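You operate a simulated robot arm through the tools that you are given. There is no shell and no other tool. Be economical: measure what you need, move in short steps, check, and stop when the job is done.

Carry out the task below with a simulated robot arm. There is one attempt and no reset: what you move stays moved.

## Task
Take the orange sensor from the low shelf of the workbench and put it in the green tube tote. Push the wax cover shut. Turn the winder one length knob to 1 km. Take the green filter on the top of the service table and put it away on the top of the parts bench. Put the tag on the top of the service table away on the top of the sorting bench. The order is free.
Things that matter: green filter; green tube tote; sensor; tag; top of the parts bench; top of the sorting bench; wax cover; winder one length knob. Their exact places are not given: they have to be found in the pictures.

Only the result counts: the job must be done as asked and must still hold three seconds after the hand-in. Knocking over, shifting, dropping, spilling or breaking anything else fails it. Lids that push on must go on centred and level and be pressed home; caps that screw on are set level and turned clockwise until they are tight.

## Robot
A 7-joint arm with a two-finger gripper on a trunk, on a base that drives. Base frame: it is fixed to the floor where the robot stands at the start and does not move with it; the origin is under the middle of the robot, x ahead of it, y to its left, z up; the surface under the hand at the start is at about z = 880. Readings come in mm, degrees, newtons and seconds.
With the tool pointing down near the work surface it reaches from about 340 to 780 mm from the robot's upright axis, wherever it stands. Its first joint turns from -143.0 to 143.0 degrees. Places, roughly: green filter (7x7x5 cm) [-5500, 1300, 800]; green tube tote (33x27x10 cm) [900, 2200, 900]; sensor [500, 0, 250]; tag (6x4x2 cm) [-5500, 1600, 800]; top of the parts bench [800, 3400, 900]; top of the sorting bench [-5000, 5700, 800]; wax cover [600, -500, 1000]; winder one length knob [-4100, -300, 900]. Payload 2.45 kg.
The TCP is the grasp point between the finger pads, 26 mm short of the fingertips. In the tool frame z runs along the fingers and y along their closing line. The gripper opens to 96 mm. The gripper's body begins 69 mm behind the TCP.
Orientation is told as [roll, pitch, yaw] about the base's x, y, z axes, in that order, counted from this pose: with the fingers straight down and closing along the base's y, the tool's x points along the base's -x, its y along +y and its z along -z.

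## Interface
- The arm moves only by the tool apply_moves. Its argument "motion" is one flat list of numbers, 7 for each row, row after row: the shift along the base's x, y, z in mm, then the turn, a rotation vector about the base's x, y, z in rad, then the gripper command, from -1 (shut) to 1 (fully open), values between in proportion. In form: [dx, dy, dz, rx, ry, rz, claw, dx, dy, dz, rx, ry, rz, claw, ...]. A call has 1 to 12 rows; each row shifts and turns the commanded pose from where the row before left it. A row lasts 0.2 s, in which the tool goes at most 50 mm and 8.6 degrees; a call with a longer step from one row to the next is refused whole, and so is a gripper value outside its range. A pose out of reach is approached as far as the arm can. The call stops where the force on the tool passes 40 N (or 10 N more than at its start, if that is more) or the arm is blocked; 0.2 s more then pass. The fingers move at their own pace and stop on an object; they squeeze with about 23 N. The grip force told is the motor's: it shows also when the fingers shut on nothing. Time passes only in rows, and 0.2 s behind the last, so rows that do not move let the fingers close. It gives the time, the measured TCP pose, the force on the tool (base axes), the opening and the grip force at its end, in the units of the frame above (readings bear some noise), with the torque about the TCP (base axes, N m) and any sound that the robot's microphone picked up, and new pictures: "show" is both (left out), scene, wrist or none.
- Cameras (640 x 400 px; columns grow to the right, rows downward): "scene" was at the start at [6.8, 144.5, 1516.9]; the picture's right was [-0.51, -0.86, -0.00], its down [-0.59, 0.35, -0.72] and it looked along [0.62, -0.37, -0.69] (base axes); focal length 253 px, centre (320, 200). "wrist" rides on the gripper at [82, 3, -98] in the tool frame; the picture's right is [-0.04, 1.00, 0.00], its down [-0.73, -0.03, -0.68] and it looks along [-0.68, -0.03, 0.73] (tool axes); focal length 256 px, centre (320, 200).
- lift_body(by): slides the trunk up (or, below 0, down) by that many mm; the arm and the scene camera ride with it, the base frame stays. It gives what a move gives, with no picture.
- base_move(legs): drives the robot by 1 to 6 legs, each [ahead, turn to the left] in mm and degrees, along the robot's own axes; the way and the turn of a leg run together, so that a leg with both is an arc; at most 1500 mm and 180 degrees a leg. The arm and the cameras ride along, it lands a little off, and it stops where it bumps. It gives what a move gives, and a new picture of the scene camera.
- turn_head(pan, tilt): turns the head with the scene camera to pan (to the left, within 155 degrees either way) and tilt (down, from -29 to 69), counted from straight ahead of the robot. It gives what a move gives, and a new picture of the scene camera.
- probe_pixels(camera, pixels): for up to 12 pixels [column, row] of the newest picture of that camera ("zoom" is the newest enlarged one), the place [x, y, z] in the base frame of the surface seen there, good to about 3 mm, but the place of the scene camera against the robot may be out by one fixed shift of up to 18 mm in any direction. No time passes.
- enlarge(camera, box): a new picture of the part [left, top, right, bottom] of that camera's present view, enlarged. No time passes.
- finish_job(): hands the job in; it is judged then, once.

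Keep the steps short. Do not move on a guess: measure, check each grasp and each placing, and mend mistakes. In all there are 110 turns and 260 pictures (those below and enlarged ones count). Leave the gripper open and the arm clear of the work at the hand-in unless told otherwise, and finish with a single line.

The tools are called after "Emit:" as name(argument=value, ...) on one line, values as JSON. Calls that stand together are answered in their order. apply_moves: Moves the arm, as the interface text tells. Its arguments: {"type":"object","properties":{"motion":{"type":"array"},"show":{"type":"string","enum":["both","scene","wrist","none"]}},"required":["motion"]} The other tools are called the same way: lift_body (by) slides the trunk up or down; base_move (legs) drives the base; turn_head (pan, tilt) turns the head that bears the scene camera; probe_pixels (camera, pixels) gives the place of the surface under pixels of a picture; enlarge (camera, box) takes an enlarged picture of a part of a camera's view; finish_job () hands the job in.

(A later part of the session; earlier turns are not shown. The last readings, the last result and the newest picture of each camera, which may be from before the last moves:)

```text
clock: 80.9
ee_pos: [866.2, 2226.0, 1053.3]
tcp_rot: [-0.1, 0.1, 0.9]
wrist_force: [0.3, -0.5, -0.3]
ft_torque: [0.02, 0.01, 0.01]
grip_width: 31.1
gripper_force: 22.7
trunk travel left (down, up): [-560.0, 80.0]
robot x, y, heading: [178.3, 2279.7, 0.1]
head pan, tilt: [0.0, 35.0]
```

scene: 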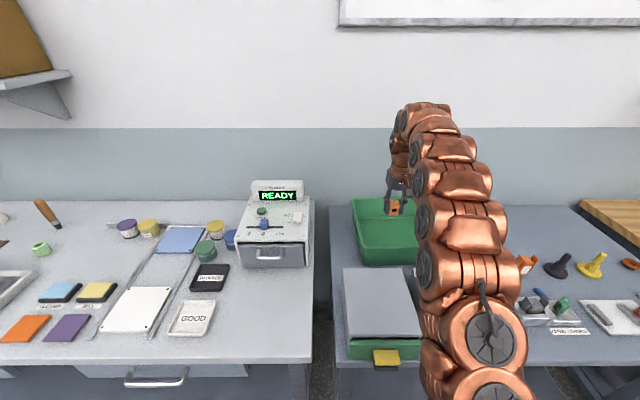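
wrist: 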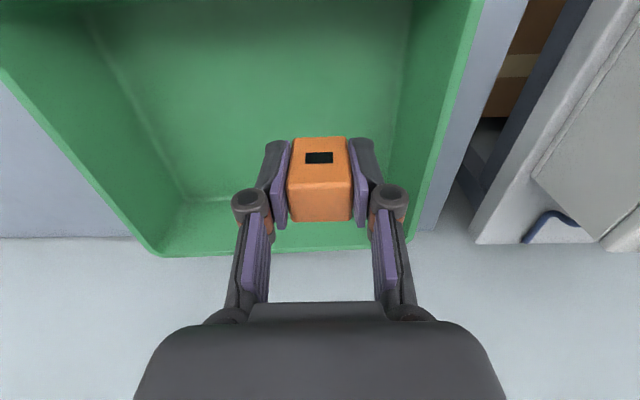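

Emit:
probe_pixels(camera="wrist", pixels=[[250, 60], [250, 120], [240, 180], [320, 60], [380, 40], [200, 20], [255, 250], [450, 120]])

```text
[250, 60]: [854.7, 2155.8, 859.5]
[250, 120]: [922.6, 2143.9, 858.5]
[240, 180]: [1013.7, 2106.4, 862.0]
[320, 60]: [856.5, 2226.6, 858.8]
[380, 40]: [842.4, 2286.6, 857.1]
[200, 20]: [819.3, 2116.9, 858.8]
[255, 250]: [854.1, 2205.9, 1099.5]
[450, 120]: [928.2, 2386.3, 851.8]
```

The floor at (866,2200) is clear. I'll shift 25 mm to -y, descend to TCP≈897, and release.

Emit:
apply_moves(motion=[5, -30, -10, 0, 0, 0, -1, 0, 0, -45, 0, 0, 0, -1, 0, 0, -45, 0, 0, 0, -1, 0, 0, -30, 0, 0, 0, -1, 0, 0, -15, 0, 0, 0, -1, 0, 0, -8, 0, 0, 0, -1, 0, 0, 0, 0, 0, 0, -1], show="wrist")

```text
clock: 82.5
ee_pos: [874.6, 2197.2, 901.3]
tcp_rot: [-0.2, 0.0, 0.9]
wrist_force: [0.0, 0.3, -0.7]
ft_torque: [-0.02, -0.02, 0.0]
grip_width: 31.2
gripper_force: 23.6
trunk travel left (down, up): [-560.0, 80.0]
robot x, y, heading: [180.7, 2281.1, -0.2]
head pan, tilt: [0.0, 35.0]
```

wrist: 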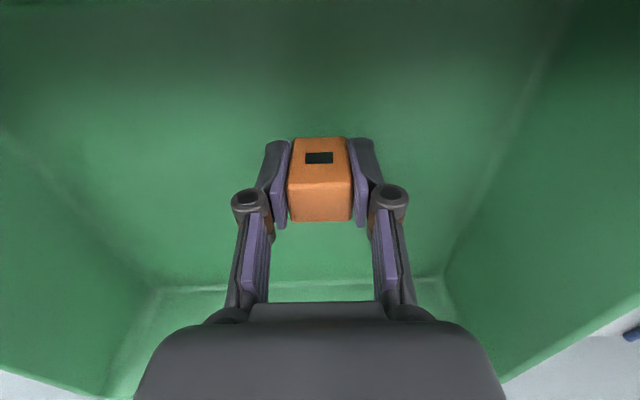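

Emit:
apply_moves(motion=[0, 0, -4, 0, 0, 0, -1, 0, 0, -3, 0, 0, 0, -1, 0, 0, 0, 0, 0, 0, -0.2, 0, 0, 0, 0, 0, 0, 0.1, 0, 0, 0, 0, 0, 0, 0.1, 0, 0, 40, 0, 0, 0, 0.1, 0, 0, 45, 0, 0, 0, 0.1, 0, 0, 45, 0, 0, 0, 0.1, 0, 0, 30, 0, 0, 0, 0.1], show="wrist")

```text
clock: 84.5
ee_pos: [874.6, 2196.7, 1051.8]
tcp_rot: [-0.1, 0.1, 1.0]
wrist_force: [0.5, 0.0, -0.8]
ft_torque: [0.02, -0.02, 0.02]
grip_width: 52.9
gripper_force: 0.0
trunk travel left (down, up): [-560.0, 80.0]
robot x, y, heading: [177.0, 2280.1, -0.2]
head pan, tilt: [0.0, 35.0]
```

wrist: 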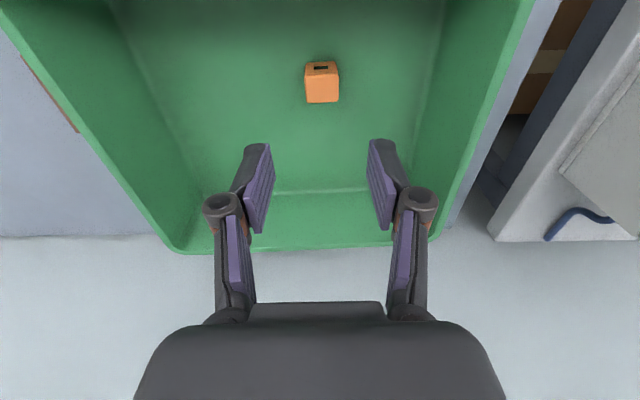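

The sensor stands in the tote. I'll retract the arm, back off, and have a close look at the parts bench and the route to the rest.

Emit:
apply_moves(motion=[-40, 10, 5, 0, 0, 0, 0.5, -45, 10, 5, 0, 0, 0, 0.5, -45, 10, 0, 0, 0, 0, 0.5, -45, 10, 0, 0, 0, 0, 0.5, -45, 10, 0, 0, 0, 0, 0.5, -45, 10, 0, 0, 0, 0, 0.5], show="none")

Emit:
base_move(legs=[[-280, 0], [0, 70]])

Emit:
turn_head(pan=-35, tilt=30)

Emit:
turn_head(pan=105, tilt=15)

```text
clock: 85.9
ee_pos: [605.6, 2256.8, 1062.2]
tcp_rot: [-0.1, 0.1, 1.0]
wrist_force: [0.7, -0.8, -0.4]
ft_torque: [0.01, 0.04, -0.02]
grip_width: 71.9
gripper_force: 0.0
trunk travel left (down, up): [-560.0, 80.0]
robot x, y, heading: [178.3, 2280.5, -0.2]
head pan, tilt: [0.0, 35.0]
```

```text
clock: 90.9
ee_pos: [73.9, 2670.5, 1062.5]
tcp_rot: [-0.2, 0.0, 70.2]
wrist_force: [0.0, 0.6, -0.7]
ft_torque: [-0.01, 0.01, -0.03]
grip_width: 72.0
gripper_force: 0.1
trunk travel left (down, up): [-560.0, 80.0]
robot x, y, heading: [-100.6, 2284.7, 68.9]
head pan, tilt: [0.0, 35.0]
```

scene: 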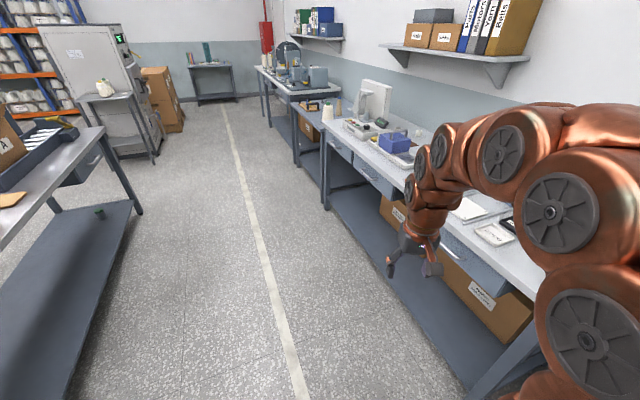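

```text
clock: 91.9
ee_pos: [73.3, 2669.9, 1062.7]
tcp_rot: [-0.2, 0.0, 70.1]
wrist_force: [-0.8, -1.2, -0.1]
ft_torque: [-0.03, 0.0, 0.04]
grip_width: 72.0
gripper_force: 0.1
trunk travel left (down, up): [-560.0, 80.0]
robot x, y, heading: [-101.5, 2279.8, 68.7]
head pan, tilt: [-35.0, 30.0]
```

scene: 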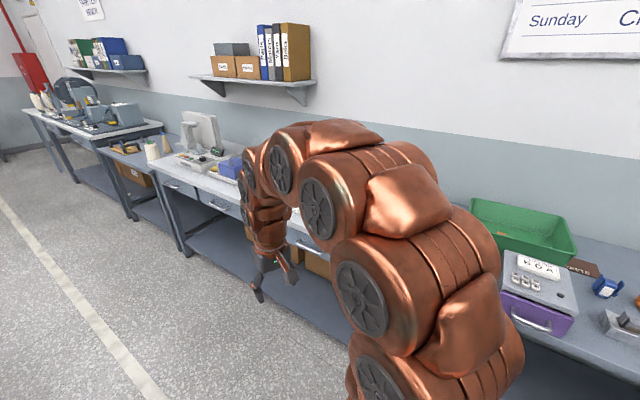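

```text
clock: 94.1
ee_pos: [73.3, 2670.2, 1061.2]
tcp_rot: [-0.2, 0.0, 70.1]
wrist_force: [0.5, -0.2, 0.2]
ft_torque: [0.01, 0.01, 0.03]
grip_width: 72.0
gripper_force: 0.1
trunk travel left (down, up): [-560.0, 80.0]
robot x, y, heading: [-99.6, 2278.6, 68.8]
head pan, tilt: [105.0, 15.0]
```

scene: 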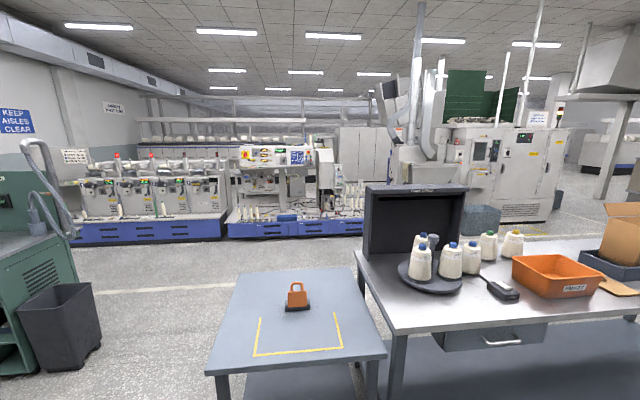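

I'll probe obstacles and machines to plan the way to the winder and the service table.

Emit:
probe_pixels(camera="scene", pixels=[[60, 335], [5, 375], [215, 370], [240, 275], [355, 270], [228, 220], [150, 240], [320, 238], [300, 250], [20, 270], [330, 190], [540, 215]])

Emit:
enlarge(camera="scene", box=[60, 120, 380, 260])

Emit:
turn_head(pan=140, tilt=15)

```text
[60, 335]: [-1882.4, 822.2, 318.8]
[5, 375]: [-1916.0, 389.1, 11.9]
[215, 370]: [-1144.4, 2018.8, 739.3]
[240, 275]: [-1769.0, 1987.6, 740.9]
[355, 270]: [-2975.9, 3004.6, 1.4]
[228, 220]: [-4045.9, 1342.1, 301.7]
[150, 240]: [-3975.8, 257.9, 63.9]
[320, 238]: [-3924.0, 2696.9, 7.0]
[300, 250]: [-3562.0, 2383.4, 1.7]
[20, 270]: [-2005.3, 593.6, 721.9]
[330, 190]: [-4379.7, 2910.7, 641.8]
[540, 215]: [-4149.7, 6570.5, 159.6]
```

```text
2.00 times, centred on (220, 190) of scene
```

zoom: 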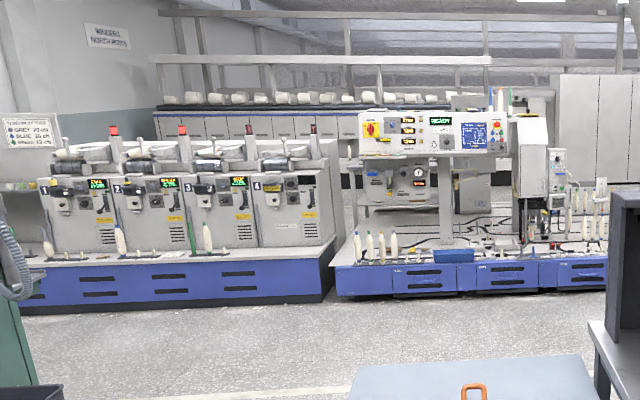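

```text
clock: 95.1
ee_pos: [74.0, 2670.7, 1063.1]
tcp_rot: [-0.2, 0.1, 70.0]
wrist_force: [0.7, 0.4, 0.1]
ft_torque: [0.04, 0.04, 0.02]
grip_width: 71.7
gripper_force: 0.2
trunk travel left (down, up): [-560.0, 80.0]
robot x, y, heading: [-100.6, 2281.0, 69.1]
head pan, tilt: [140.0, 15.0]
```

scene: 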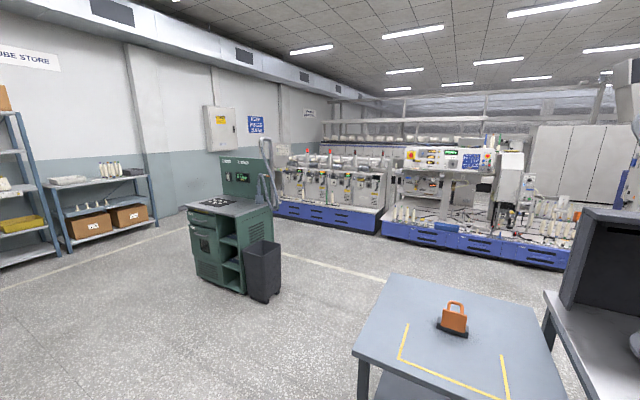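

Emit:
probe_pixels(camera="scene", pixels=[[264, 300], [281, 260], [245, 250], [240, 285], [190, 210], [356, 350], [392, 275], [380, 232], [384, 238], [275, 215], [330, 255], [360, 290]])

Emit:
enlarge(camera="scene", box=[260, 130, 580, 290])

```text
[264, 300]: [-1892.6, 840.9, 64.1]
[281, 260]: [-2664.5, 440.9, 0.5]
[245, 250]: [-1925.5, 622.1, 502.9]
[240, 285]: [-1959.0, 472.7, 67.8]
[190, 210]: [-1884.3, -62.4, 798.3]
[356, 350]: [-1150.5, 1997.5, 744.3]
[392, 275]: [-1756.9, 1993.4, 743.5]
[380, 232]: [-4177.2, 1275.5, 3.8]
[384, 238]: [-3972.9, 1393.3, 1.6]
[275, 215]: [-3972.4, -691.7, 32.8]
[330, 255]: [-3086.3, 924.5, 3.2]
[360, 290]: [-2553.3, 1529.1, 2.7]
```

```text
2.00 times, centred on (420, 210) of scene
```

zoom: 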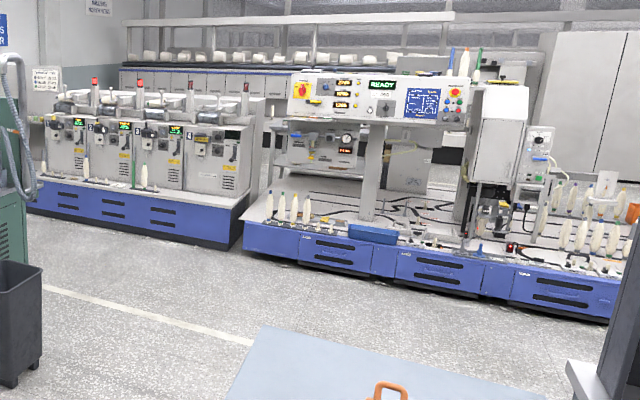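

The corridor between the table (y>1990) and the bin/green cabinet (y<900) is clear at y≈1450. I'll drive through it.

Emit:
base_move(legs=[[0, 165], [1024, 0], [0, -54], [1200, 0], [1200, 0], [0, 80]])

Emit:
turn_head(pan=-60, tilt=15)

```text
clock: 124.5
ee_pos: [-3215.6, 1053.2, 1062.8]
tcp_rot: [-0.2, 0.1, -100.7]
wrist_force: [0.2, 0.0, -1.7]
ft_torque: [0.0, -0.03, -0.01]
grip_width: 71.9
gripper_force: 0.1
trunk travel left (down, up): [-560.0, 80.0]
robot x, y, heading: [-3109.6, 1466.5, -101.7]
head pan, tilt: [140.0, 15.0]
```

scene: 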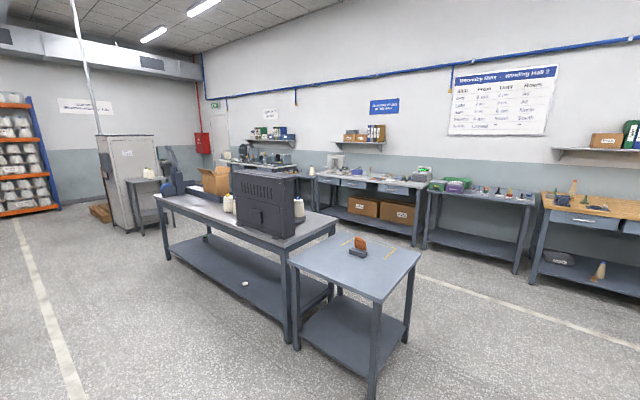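

```text
clock: 127.4
ee_pos: [-3214.8, 1051.9, 1063.1]
tcp_rot: [-0.2, 0.0, -100.7]
wrist_force: [-0.2, 0.7, -0.3]
ft_torque: [-0.03, -0.02, -0.04]
grip_width: 71.9
gripper_force: 0.1
trunk travel left (down, up): [-560.0, 80.0]
robot x, y, heading: [-3103.1, 1463.1, -101.8]
head pan, tilt: [-60.0, 15.0]
```

scene: 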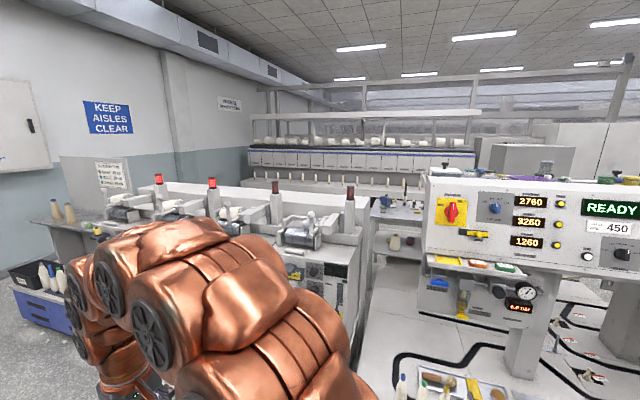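

The machine's front is at x≈-3970. I'll drive to about (-3400,-250) beside winder one and turn to face it.

Emit:
base_move(legs=[[0, 2.0], [1000, 0], [730, 0], [0, -80.2]])

Emit:
turn_head(pan=10, tilt=30)

```text
clock: 139.9
ee_pos: [-3834.0, -211.8, 1062.7]
tcp_rot: [-0.2, 0.0, -177.8]
wrist_force: [-0.3, 0.5, -0.3]
ft_torque: [-0.01, 0.02, 0.0]
grip_width: 71.9
gripper_force: 0.0
trunk travel left (down, up): [-560.0, 80.0]
robot x, y, heading: [-3407.6, -225.8, -178.5]
head pan, tilt: [-60.0, 15.0]
```

scene: 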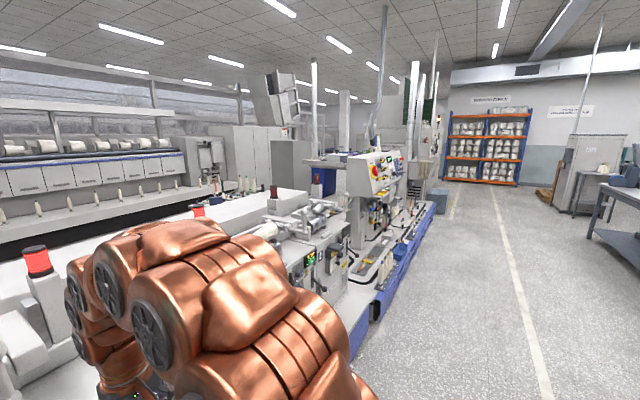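

```text
clock: 141.3
ee_pos: [-3833.4, -211.7, 1060.4]
tcp_rot: [-0.3, 0.0, -177.8]
wrist_force: [0.2, -0.4, 0.4]
ft_torque: [0.01, 0.0, -0.02]
grip_width: 72.0
gripper_force: 0.1
trunk travel left (down, up): [-560.0, 80.0]
robot x, y, heading: [-3408.4, -228.2, -178.9]
head pan, tilt: [10.0, 30.0]
```

scene: 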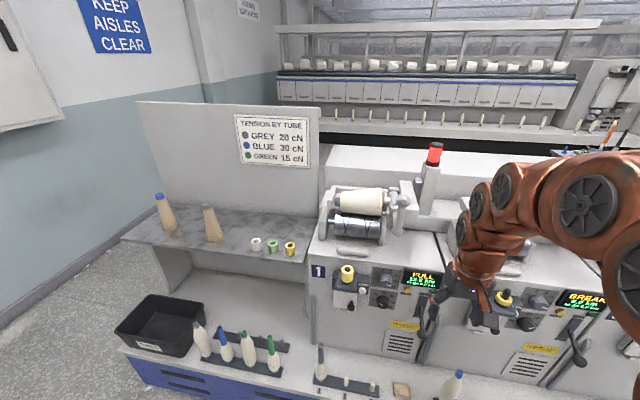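

Emit:
enlarge(camera="scene", box=[310, 250, 450, 350])

Emit:
probe_pixels(camera="scene", pixels=[[320, 270], [382, 300], [384, 278], [347, 275], [412, 282], [424, 318], [350, 320], [400, 340], [370, 360], [362, 290], [385, 235]])

```text
4.00 times, centred on (380, 300) of scene
```

zoom: 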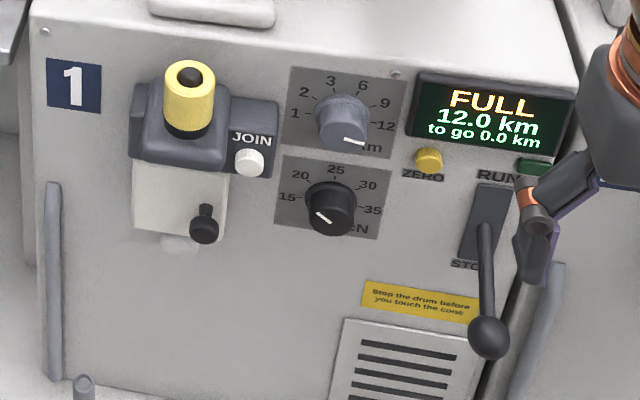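

```text
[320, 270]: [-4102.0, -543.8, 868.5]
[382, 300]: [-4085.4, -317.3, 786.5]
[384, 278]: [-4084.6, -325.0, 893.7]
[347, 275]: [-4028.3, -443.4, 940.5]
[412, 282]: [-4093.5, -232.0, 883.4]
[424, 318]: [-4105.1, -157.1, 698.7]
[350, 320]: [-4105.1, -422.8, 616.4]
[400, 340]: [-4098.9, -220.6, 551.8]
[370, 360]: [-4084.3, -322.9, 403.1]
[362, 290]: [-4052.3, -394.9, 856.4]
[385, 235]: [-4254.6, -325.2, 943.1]
```

The length knob is the upper grey one, near (-4085,-325,890), pointing at 12. Its marks run 1-2-3-6-9-12 clockwise. I'll swing the tool to horizontal, pointing at the panel and standing off.

Emit:
apply_moves(motion=[-10, -10, -14, 0, 0.143, 0, 0.2, -10, -10, -14, 0, 0.143, 0, 0.2, -10, -10, -14, 0, 0.143, 0, 0.2, -10, -10, -14, 0, 0.143, 0, 0.2, -10, -10, -14, 0, 0.143, 0, 0.2, -10, -10, -14, 0, 0.143, 0, 0.2, -10, -10, -14, 0, 0.143, 0, 0.2, -10, -10, -14, 0, 0.143, 0, 0.2, -10, -10, -14, 0, 0.143, 0, 0.2, -10, -10, -14, 0, 0.143, 0, 0.2, -10, -10, -14, 0, 0.141, 0, 0.2, 0, 0, 0, 0, 0, 0, 0.2], show="both")

```text
clock: 143.9
ee_pos: [-4079.2, -327.4, 996.9]
tcp_rot: [-91.4, -87.9, -88.6]
wrist_force: [0.5, -1.2, -0.4]
ft_torque: [0.04, 0.0, -0.01]
grip_width: 57.7
gripper_force: 0.0
out of reach, approached as far as the arm can: row 5, 6, 7, 8, 9
trunk travel left (down, up): [-560.0, 80.0]
robot x, y, heading: [-3408.4, -230.0, -178.9]
head pan, tilt: [10.0, 30.0]
```

scene: 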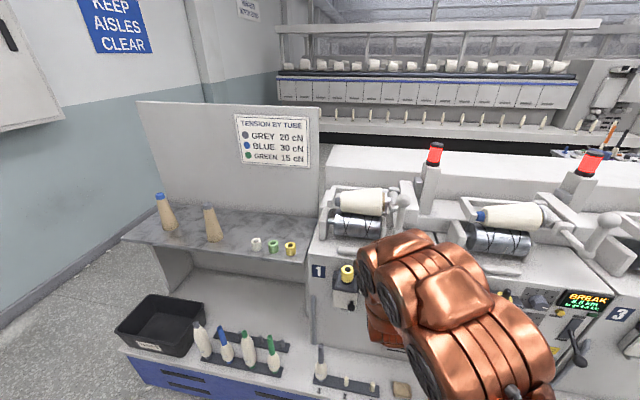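
wrist: 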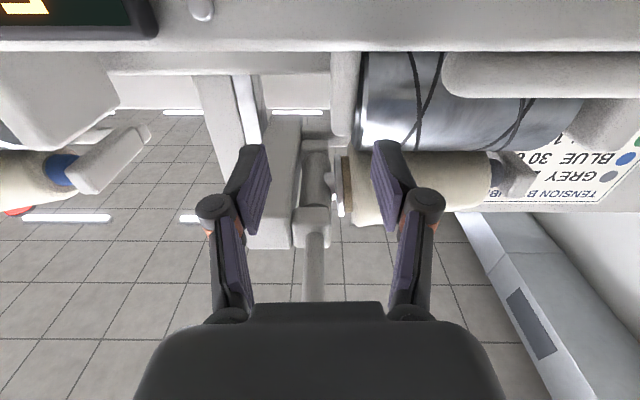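

The tool is horizontal but too near the machine, at z 997. I'll back the robot 180 mm and then lower the tool to the knob height.

Emit:
base_move(legs=[[-180, 0]])

Emit:
apply_moves(motion=[-5, 0, -30, 0, 0, 0, 0.2, -5, 0, -30, 0, 0, 0, 0.2, -5, 0, -30, 0, 0, 0, 0.2, 0, 0, -17, 0, 0, 0, 0.2, 0, 0, 0, 0, 0, 0, 0.2], show="both")

```text
clock: 145.3
ee_pos: [-3907.5, -324.1, 995.7]
tcp_rot: [-88.8, -87.8, -91.4]
wrist_force: [-0.9, -0.3, -0.6]
ft_torque: [-0.03, 0.02, -0.03]
grip_width: 57.5
gripper_force: 0.1
trunk travel left (down, up): [-560.0, 80.0]
robot x, y, heading: [-3238.0, -226.5, -179.0]
head pan, tilt: [10.0, 30.0]
```

scene: 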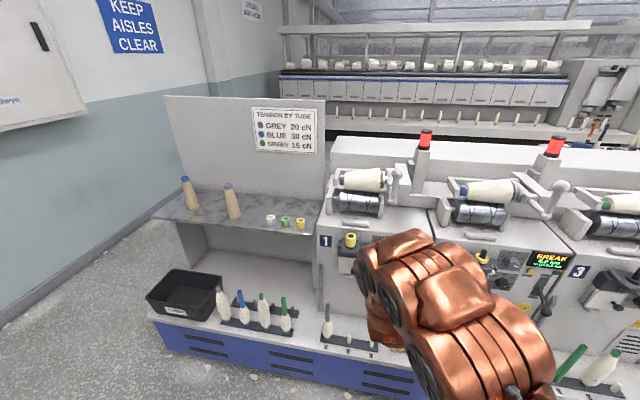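

```text
clock: 146.5
ee_pos: [-3920.9, -323.4, 888.1]
tcp_rot: [-90.2, -87.7, -90.2]
wrist_force: [0.3, -0.1, -0.1]
ft_torque: [0.03, 0.04, 0.0]
grip_width: 57.8
gripper_force: 0.1
trunk travel left (down, up): [-560.0, 80.0]
robot x, y, heading: [-3237.7, -221.2, -178.9]
head pan, tilt: [10.0, 30.0]
```

scene: 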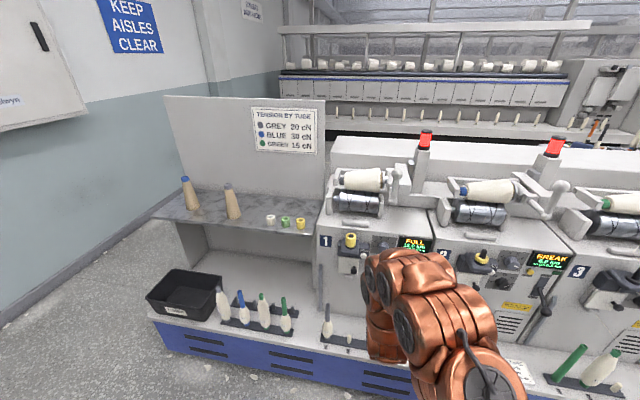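
wrist: 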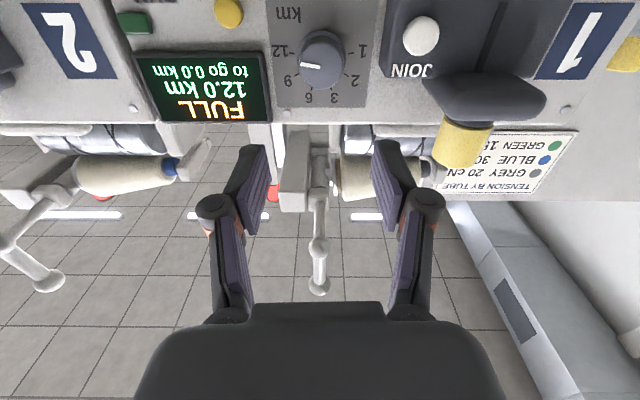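

The knob is visible at wrist (321,60) in an upside-down picture, pointing at 12. I'll enlarge and probe it.

Emit:
enlarge(camera="wrist", box=[240, 0, 400, 110])

Emit:
probe_pixels(camera="wrist", pixels=[[320, 66], [310, 66], [332, 66], [320, 55], [320, 76], [280, 50], [363, 52], [363, 80], [306, 98], [334, 98], [289, 82], [296, 20]])

```text
3.64 times, centred on (320, 55) of wrist
```

zoom: 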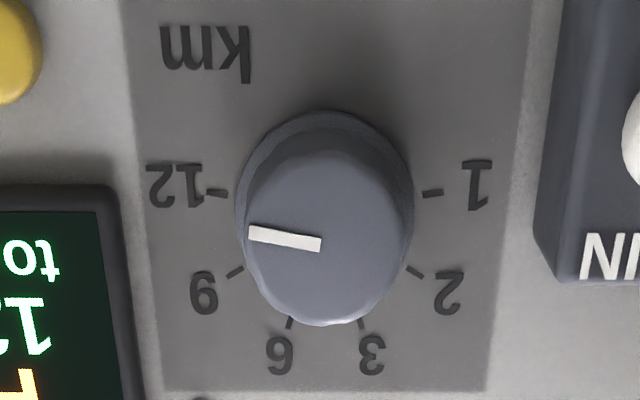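

```text
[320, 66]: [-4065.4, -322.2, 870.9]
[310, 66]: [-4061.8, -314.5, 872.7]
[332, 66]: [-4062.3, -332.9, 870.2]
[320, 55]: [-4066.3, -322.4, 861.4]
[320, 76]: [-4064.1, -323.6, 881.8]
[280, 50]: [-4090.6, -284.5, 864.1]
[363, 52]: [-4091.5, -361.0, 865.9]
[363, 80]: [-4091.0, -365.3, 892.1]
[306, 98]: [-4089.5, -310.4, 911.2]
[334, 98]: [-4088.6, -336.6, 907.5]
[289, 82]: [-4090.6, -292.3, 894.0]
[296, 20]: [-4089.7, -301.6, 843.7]
```

The panel is at x≈-4090, the knob's face at -4064 and its centre at (y -323, z 870). The marks are 40° apart, with 12 at +100° and 1 at -100°, so I need about 200° anticlockwise seen from the front (+x rotation). I'll pre-roll the tool -100° at standoff.

Emit:
apply_moves(motion=[0, 0, -9, -0.145, 0, 0, 0.2, 0, 0, -9, -0.145, 0, 0, 0.2, 0, 0, 0, -0.145, 0, 0, 0.2, 0, 0, 0, -0.145, 0, 0, 0.2, 0, 0, 0, -0.145, 0, 0, 0.2, 0, 0, 0, -0.145, 0, 0, 0.2, 0, 0, 0, -0.145, 0, 0, 0.2, 0, 0, 0, -0.145, 0, 0, 0.2, 0, 0, 0, -0.145, 0, 0, 0.2, 0, 0, 0, -0.145, 0, 0, 0.2, 0, 0, 0, -0.145, 0, 0, 0.2, 0, 0, 0, -0.145, 0, 0, 0.2], show="wrist")

```text
clock: 149.1
ee_pos: [-3922.3, -323.2, 871.4]
tcp_rot: [89.6, 7.8, 90.1]
wrist_force: [0.4, 0.8, 1.0]
ft_torque: [0.01, -0.02, -0.04]
grip_width: 57.7
gripper_force: 0.0
trunk travel left (down, up): [-560.0, 80.0]
robot x, y, heading: [-3238.1, -225.9, -178.8]
head pan, tilt: [10.0, 30.0]
```

wrist: 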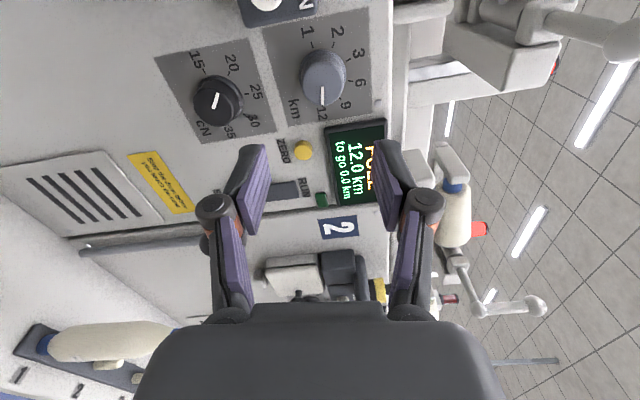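

It reached. I'll re-measure the knob's centre from this side.

Emit:
probe_pixels(camera="wrist", pixels=[[322, 76], [305, 76], [339, 76], [322, 60], [322, 92], [318, 98]])

Emit:
enlarge(camera="wrist", box=[250, 10, 390, 110])

```text
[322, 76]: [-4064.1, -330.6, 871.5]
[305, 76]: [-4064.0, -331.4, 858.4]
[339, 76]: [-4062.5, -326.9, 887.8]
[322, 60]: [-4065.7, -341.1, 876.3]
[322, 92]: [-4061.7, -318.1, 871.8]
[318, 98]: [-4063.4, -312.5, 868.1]
```

```text
4.00 times, centred on (320, 60) of wrist
```

zoom: 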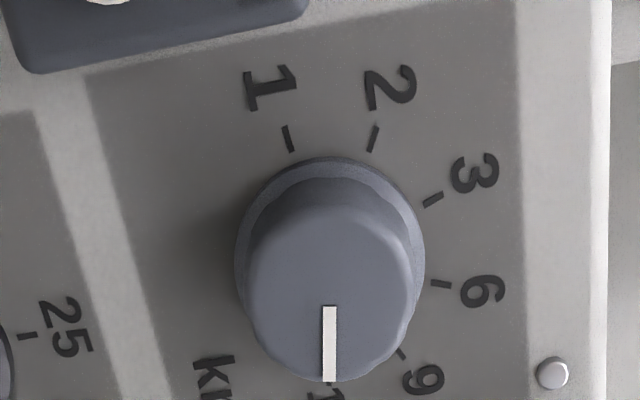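

The centre is y≈-324, z≈871.5, with a diameter of about 38 mm. I'll advance until the tips straddle the knob and close.

Emit:
apply_moves(motion=[-40, -1, 0, 0, 0, 0, 0.25, -40, 0, 0, 0, 0, 0, 0.25, -30, 0, 0, 0, 0, 0, 0.25, -15, 0, 0, 0, 0, 0, 0.25, -11, 0, 0, 0, 0, 0, 0.25, 0, 0, 0, 0, 0, 0, -0.2, 0, 0, 0, 0, 0, 0, -1, 0, 0, 0, 0, 0, 0, -1], show="wrist")

```text
clock: 150.9
ee_pos: [-4059.4, -324.9, 872.3]
tcp_rot: [90.1, 7.4, 90.1]
wrist_force: [-2.9, 0.3, 20.3]
ft_torque: [-0.01, 0.29, -0.52]
grip_width: 40.6
gripper_force: 41.4
trunk travel left (down, up): [-560.0, 80.0]
robot x, y, heading: [-3235.7, -222.4, -179.0]
head pan, tilt: [10.0, 30.0]
```

wrist: 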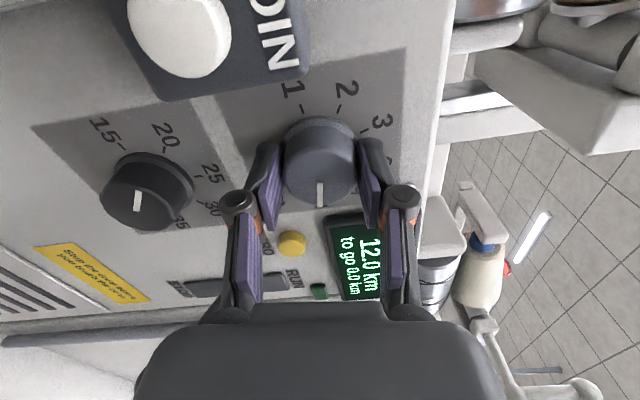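

Gripped at 40.6 mm, with the tool slightly low (+20 N in z). I'll ease up 1.5 mm and start turning +x in steps.

Emit:
apply_moves(motion=[0, 0, 1.5, 0, 0, 0, -1, 0, 0, 0, 0.1, 0, 0, -1, 0, 0, 0, 0.145, 0, 0, -1, 0, 0, 0, 0.145, 0, 0, -1, 0, 0, 0, 0.145, 0, 0, -1], show="wrist")

```text
clock: 152.1
ee_pos: [-4058.4, -324.4, 872.3]
tcp_rot: [89.8, -23.2, 90.1]
wrist_force: [-8.7, 2.3, 7.7]
ft_torque: [0.01, 0.58, -0.84]
grip_width: 40.4
gripper_force: 44.5
trunk travel left (down, up): [-560.0, 80.0]
robot x, y, heading: [-3237.0, -223.4, -179.1]
head pan, tilt: [10.0, 30.0]
```

wrist: 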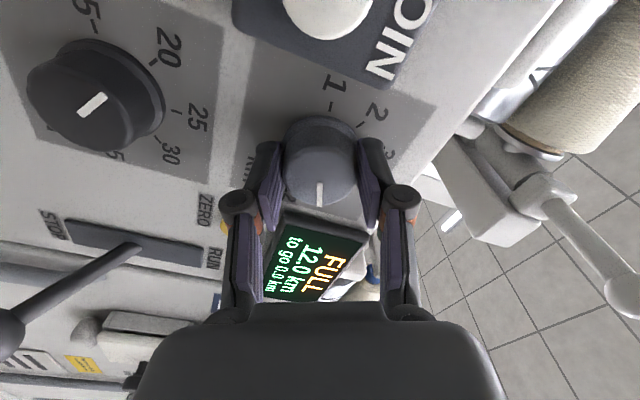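

The knob turns with the gripper, since the pointer stays fixed in the picture. I'll continue.

Emit:
apply_moves(motion=[0, 0, 0, 0.14, 0, 0, -1, 0, 0, 0, 0.14, 0, 0, -1, 0, 0, 0, 0.14, 0, 0, -1, 0, 0, 0, 0.14, 0, 0, -1, 0, 0, 0, 0.14, 0, 0, -1, 0, 0, 0, 0.14, 0, 0, -1, 0, 0, 0, 0.14, 0, 0, -1, 0, 0, 0, 0.14, 0, 0, -1, 0, 0, 0, 0.14, 0, 0, -1, 0, 0, 0, 0.14, 0, 0, -1], show="wrist")

```text
clock: 154.3
ee_pos: [-4057.2, -323.4, 872.6]
tcp_rot: [-89.9, -76.5, -90.3]
wrist_force: [11.8, 5.3, -1.4]
ft_torque: [-0.02, 0.11, 0.06]
grip_width: 40.4
gripper_force: 45.6
trunk travel left (down, up): [-560.0, 80.0]
robot x, y, heading: [-3235.7, -221.4, -178.9]
head pan, tilt: [10.0, 30.0]
```

wrist: 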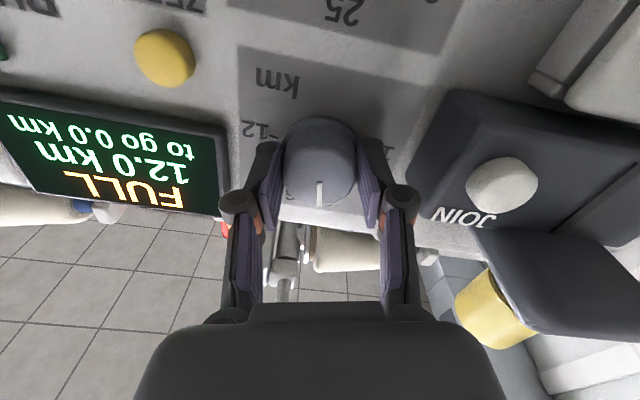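

It has turned about 111°; about 89° remain. Continuing.

Emit:
apply_moves(motion=[0, 0, 0, 0.14, 0, 0, -1, 0, 0, 0, 0.14, 0, 0, -1, 0, 0, 0, 0.14, 0, 0, -1, 0, 0, 0, 0.14, 0, 0, -1, 0, 0, 0, 0.14, 0, 0, -1, 0, 0, 0, 0.14, 0, 0, -1, 0, 0, 0, 0.14, 0, 0, -1, 0, 0, 0, 0.14, 0, 0, -1, 0, 0, 0, 0.14, 0, 0, -1, 0, 0, 0, 0.14, 0, 0, -1, 0, 0, 0, 0.13, 0, 0, -1], show="wrist")

Emit:
enlarge(camera="wrist", box=[200, 70, 440, 230])

```text
clock: 156.7
ee_pos: [-4057.7, -324.0, 872.4]
tcp_rot: [-90.2, 11.1, -90.0]
wrist_force: [17.3, 0.8, -11.6]
ft_torque: [0.05, -0.17, -0.45]
grip_width: 40.5
gripper_force: 45.1
trunk travel left (down, up): [-560.0, 80.0]
robot x, y, heading: [-3236.2, -223.6, -179.1]
head pan, tilt: [10.0, 30.0]
```

wrist: 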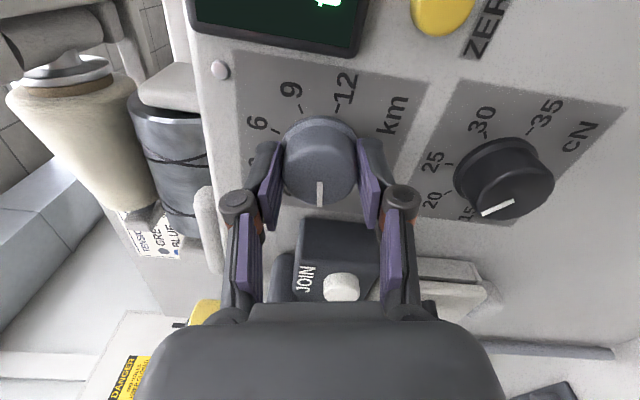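

```text
2.50 times, centred on (320, 150) of wrist
```

zoom: 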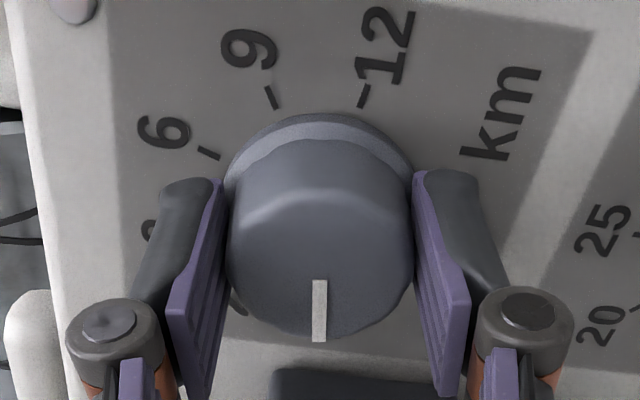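

It has turned about 199°. I'll open, back off and check the pointer.

Emit:
apply_moves(motion=[0, 0, 0, 0, 0, 0, 0, 0, 0, 0, 0, 0, 0, 0.3, 20, 0, 0, 0, 0, 0, 0.3, 40, 0, 0, 0, 0, 0, 0.3, 40, 0, 0, 0, 0, 0, 0.3, 30, 0, 0, 0, 0, 0, 0.3], show="wrist")

Emit:
enlarge(camera="wrist", box=[250, 10, 410, 110])

```text
clock: 158.1
ee_pos: [-3927.8, -322.7, 869.9]
tcp_rot: [-90.2, 11.0, -90.1]
wrist_force: [-0.3, -0.1, 0.5]
ft_torque: [-0.02, -0.01, 0.02]
grip_width: 62.4
gripper_force: 0.1
trunk travel left (down, up): [-560.0, 80.0]
robot x, y, heading: [-3237.7, -224.0, -179.0]
head pan, tilt: [10.0, 30.0]
```

wrist: 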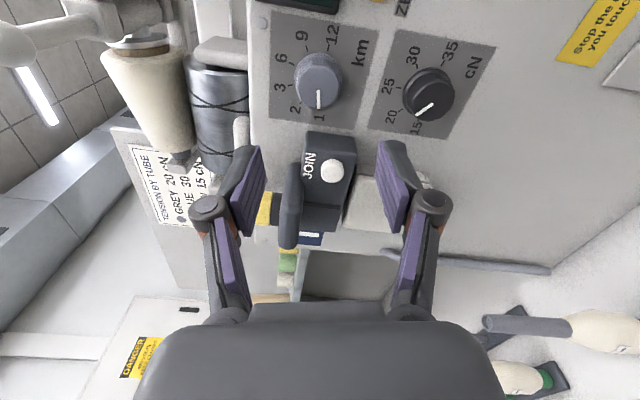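

```text
4.00 times, centred on (330, 60) of wrist
```

zoom: 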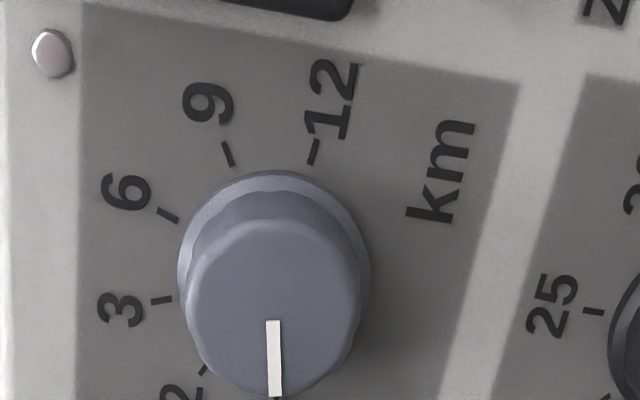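

The pointer seems to meet the 1 mark. I'll back the robot off, roll back to neutral and check from a straight view.

Emit:
apply_moves(motion=[10, 0, 0, -0.145, 0, 0, 0.3, 0, 0, 0, -0.145, 0, 0, 0.3, 0, 0, 0, -0.145, 0, 0, 0.3, 0, 0, 0, -0.145, 0, 0, 0.3, 0, 0, 0, -0.145, 0, 0, 0.3, 0, 0, 0, -0.145, 0, 0, 0.3, 0, 0, 0, -0.145, 0, 0, 0.3, 0, 0, 0, -0.145, 0, 0, 0.3, 0, 0, 0, -0.145, 0, 0, 0.3, 0, 0, 0, -0.145, 0, 0, 0.3, 0, 0, 0, -0.145, 0, 0, 0.3, 0, 0, 0, -0.12, 0, 0, 0.3], show="wrist")

Emit:
enlarge(camera="wrist", box=[240, 0, 400, 110])

```text
clock: 160.7
ee_pos: [-3917.7, -323.3, 872.9]
tcp_rot: [-89.9, -87.4, -90.3]
wrist_force: [-0.6, 0.3, -0.1]
ft_torque: [-0.01, 0.02, -0.03]
grip_width: 62.4
gripper_force: 0.2
trunk travel left (down, up): [-560.0, 80.0]
robot x, y, heading: [-3234.4, -225.4, -179.3]
head pan, tilt: [10.0, 30.0]
```

wrist: 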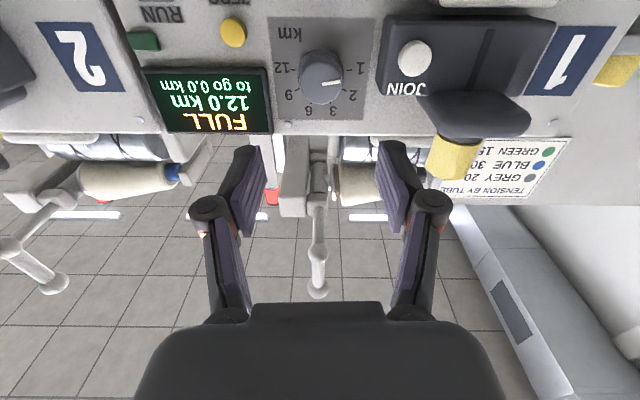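

```text
3.64 times, centred on (320, 55) of wrist
```

zoom: 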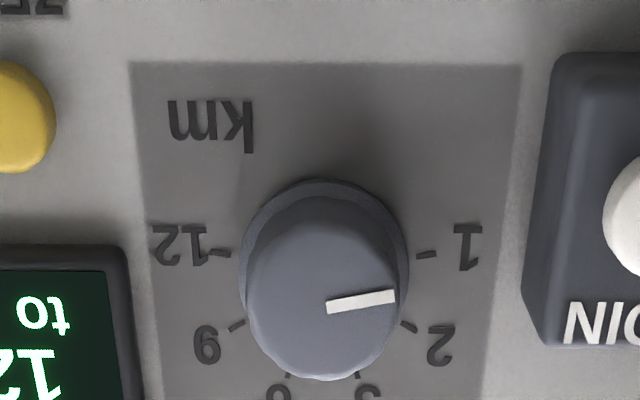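

The pointer is now the mirror image of its start, so it sits on 1 km. I'll back off, bring the tool back to pointing down, and look for the way to the service table.

Emit:
base_move(legs=[[-250, 0]])

Emit:
apply_moves(motion=[0, 5, 16, 0, -0.143, 0, 0.3, 0, 5, 16, 0, -0.143, 0, 0.3, 0, 5, 16, 0, -0.143, 0, 0.3, 0, 5, 16, 0, -0.143, 0, 0.3, 5, 5, 16, 0, -0.143, 0, 0.3, 10, 5, 16, 0, -0.143, 0, 0.3, 20, 5, 16, 0, -0.143, 0, 0.3, 30, 5, 16, 0, -0.143, 0, 0.3, 40, 5, 16, 0, -0.143, 0, 0.3, 40, 5, 16, 0, -0.143, 0, 0.3, 40, 5, 16, 0, -0.141, 0, 0.3, 30, 0, 0, 0, 0, 0, 0.3], show="none")

Emit:
turn_head(pan=-40, tilt=15)

```text
clock: 162.6
ee_pos: [-3670.3, -316.9, 871.4]
tcp_rot: [-89.3, -87.4, -91.2]
wrist_force: [-0.1, 0.4, -1.1]
ft_torque: [-0.01, 0.0, -0.04]
grip_width: 62.1
gripper_force: 0.1
trunk travel left (down, up): [-560.0, 80.0]
robot x, y, heading: [-2986.2, -222.1, -179.1]
head pan, tilt: [10.0, 30.0]
```

scene: 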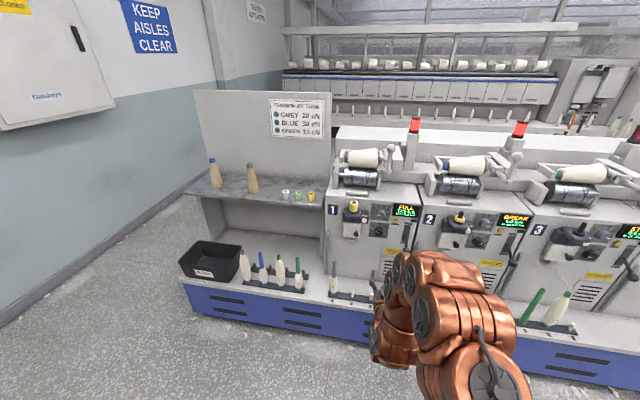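

```text
clock: 165.2
ee_pos: [-3454.8, -261.8, 1046.8]
tcp_rot: [-0.5, 0.1, -177.3]
wrist_force: [-0.1, -0.2, -0.3]
ft_torque: [0.02, -0.04, -0.01]
grip_width: 62.4
gripper_force: 0.0
trunk travel left (down, up): [-560.0, 80.0]
robot x, y, heading: [-2987.1, -221.2, -179.3]
head pan, tilt: [10.0, 30.0]
```

```text
clock: 166.3
ee_pos: [-3456.3, -261.2, 1045.7]
tcp_rot: [-0.6, 0.0, -177.2]
wrist_force: [-0.1, -0.1, 0.7]
ft_torque: [-0.03, -0.01, 0.01]
grip_width: 62.5
gripper_force: 0.0
trunk travel left (down, up): [-560.0, 80.0]
robot x, y, heading: [-2984.0, -218.5, -179.6]
head pan, tilt: [-40.0, 15.0]
```

scene: 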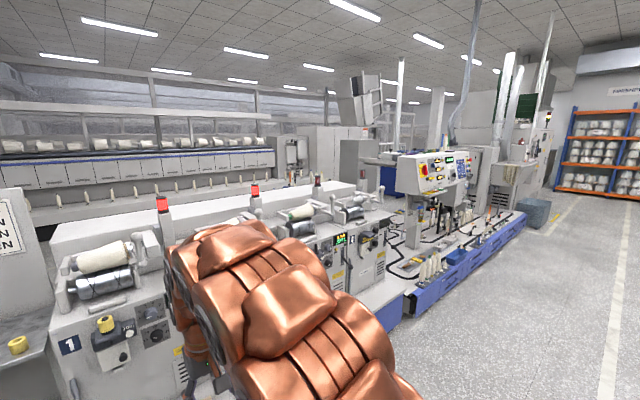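

I'll drive along the aisle to about (-2950,1350) and look at the gap between the machines.

Emit:
base_move(legs=[[0, -90], [1450, 0]])

Emit:
turn_head(pan=80, tilt=20)

```text
clock: 177.4
ee_pos: [-3136.0, 1716.1, 1047.0]
tcp_rot: [-0.6, -0.1, 95.2]
wrist_force: [-0.3, -0.1, 0.1]
ft_torque: [0.0, 0.03, 0.02]
grip_width: 62.6
gripper_force: 0.1
trunk travel left (down, up): [-560.0, 80.0]
robot x, y, heading: [-3073.5, 1251.7, 93.2]
head pan, tilt: [-40.0, 15.0]
```

scene: 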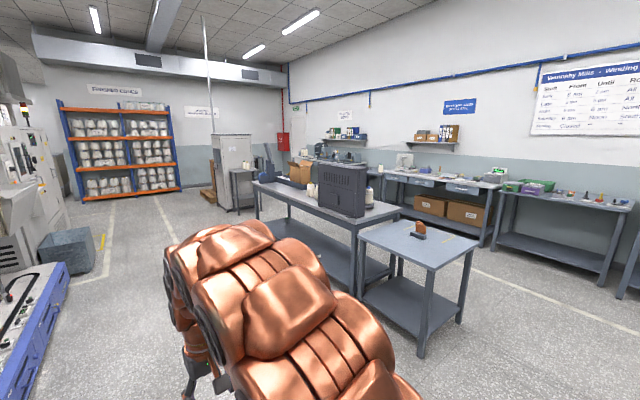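

```text
clock: 179.4
ee_pos: [-3137.2, 1716.7, 1046.4]
tcp_rot: [-0.6, 0.0, 95.3]
wrist_force: [0.2, 0.7, 0.6]
ft_torque: [-0.02, 0.02, -0.01]
grip_width: 62.3
gripper_force: 0.0
trunk travel left (down, up): [-560.0, 80.0]
robot x, y, heading: [-3073.3, 1251.7, 93.4]
head pan, tilt: [80.0, 20.0]
```

scene: 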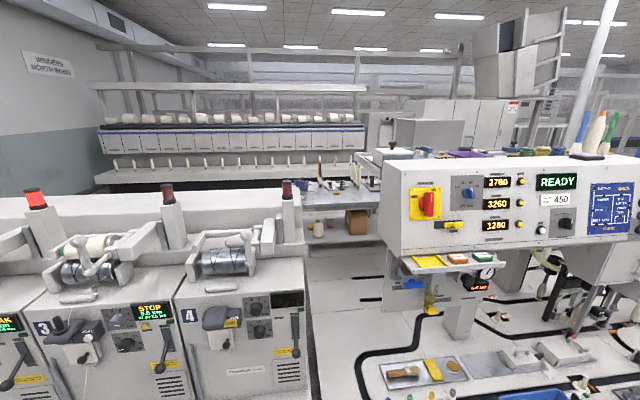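

Emit:
enlarge(camera="scene", box=[270, 130, 410, 330])

Emit:
probe_pixels(camera="scene", pixels=[[306, 230], [313, 380], [340, 250], [330, 300], [345, 380], [320, 208], [350, 202], [372, 185], [355, 225], [310, 175], [330, 270], [180, 190]])

```text
2.00 times, centred on (340, 230) of scene
```

zoom: 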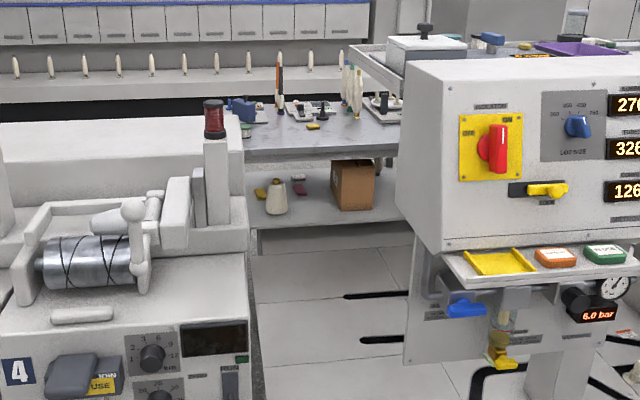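

```text
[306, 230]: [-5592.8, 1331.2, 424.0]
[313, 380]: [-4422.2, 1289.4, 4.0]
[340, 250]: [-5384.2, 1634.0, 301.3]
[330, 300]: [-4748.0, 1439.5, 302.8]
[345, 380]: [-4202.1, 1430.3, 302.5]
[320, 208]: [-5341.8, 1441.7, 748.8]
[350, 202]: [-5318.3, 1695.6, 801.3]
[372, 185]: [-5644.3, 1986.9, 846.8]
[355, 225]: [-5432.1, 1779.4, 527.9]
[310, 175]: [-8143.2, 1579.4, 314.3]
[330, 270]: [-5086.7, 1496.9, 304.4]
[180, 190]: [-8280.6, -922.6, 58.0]
```

The service table is behind the machines, with its front edge at x≈-5340. I need a way round, so I'll look left toward the wall and right past the machine.

Emit:
turn_head(pan=125, tilt=20)

Emit:
turn_head(pan=35, tilt=15)

```text
clock: 180.5
ee_pos: [-3135.5, 1716.6, 1046.2]
tcp_rot: [-0.6, -0.1, 95.3]
wrist_force: [-0.2, 0.5, -0.2]
ft_torque: [0.02, 0.0, 0.03]
grip_width: 62.5
gripper_force: 0.1
trunk travel left (down, up): [-560.0, 80.0]
robot x, y, heading: [-3070.0, 1251.8, 93.2]
head pan, tilt: [125.0, 20.0]
```

scene: 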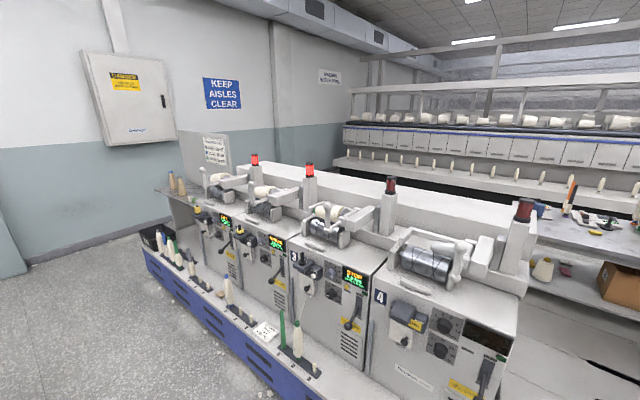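

```text
clock: 182.1
ee_pos: [-3136.7, 1715.6, 1046.4]
tcp_rot: [-0.6, 0.0, 95.3]
wrist_force: [0.2, 0.2, 0.4]
ft_torque: [-0.01, 0.01, -0.03]
grip_width: 62.7
gripper_force: 0.0
trunk travel left (down, up): [-560.0, 80.0]
robot x, y, heading: [-3073.2, 1249.8, 93.3]
head pan, tilt: [35.0, 15.0]
```

scene: 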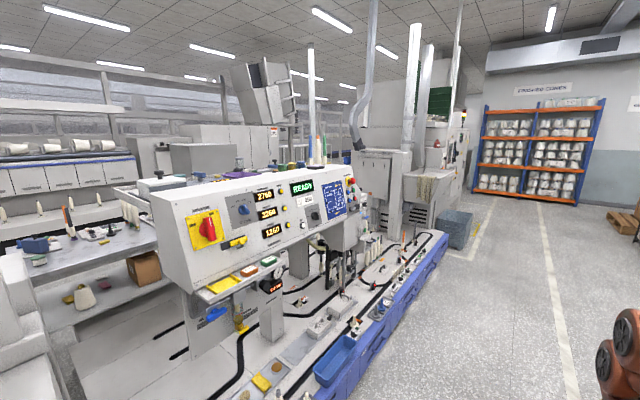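

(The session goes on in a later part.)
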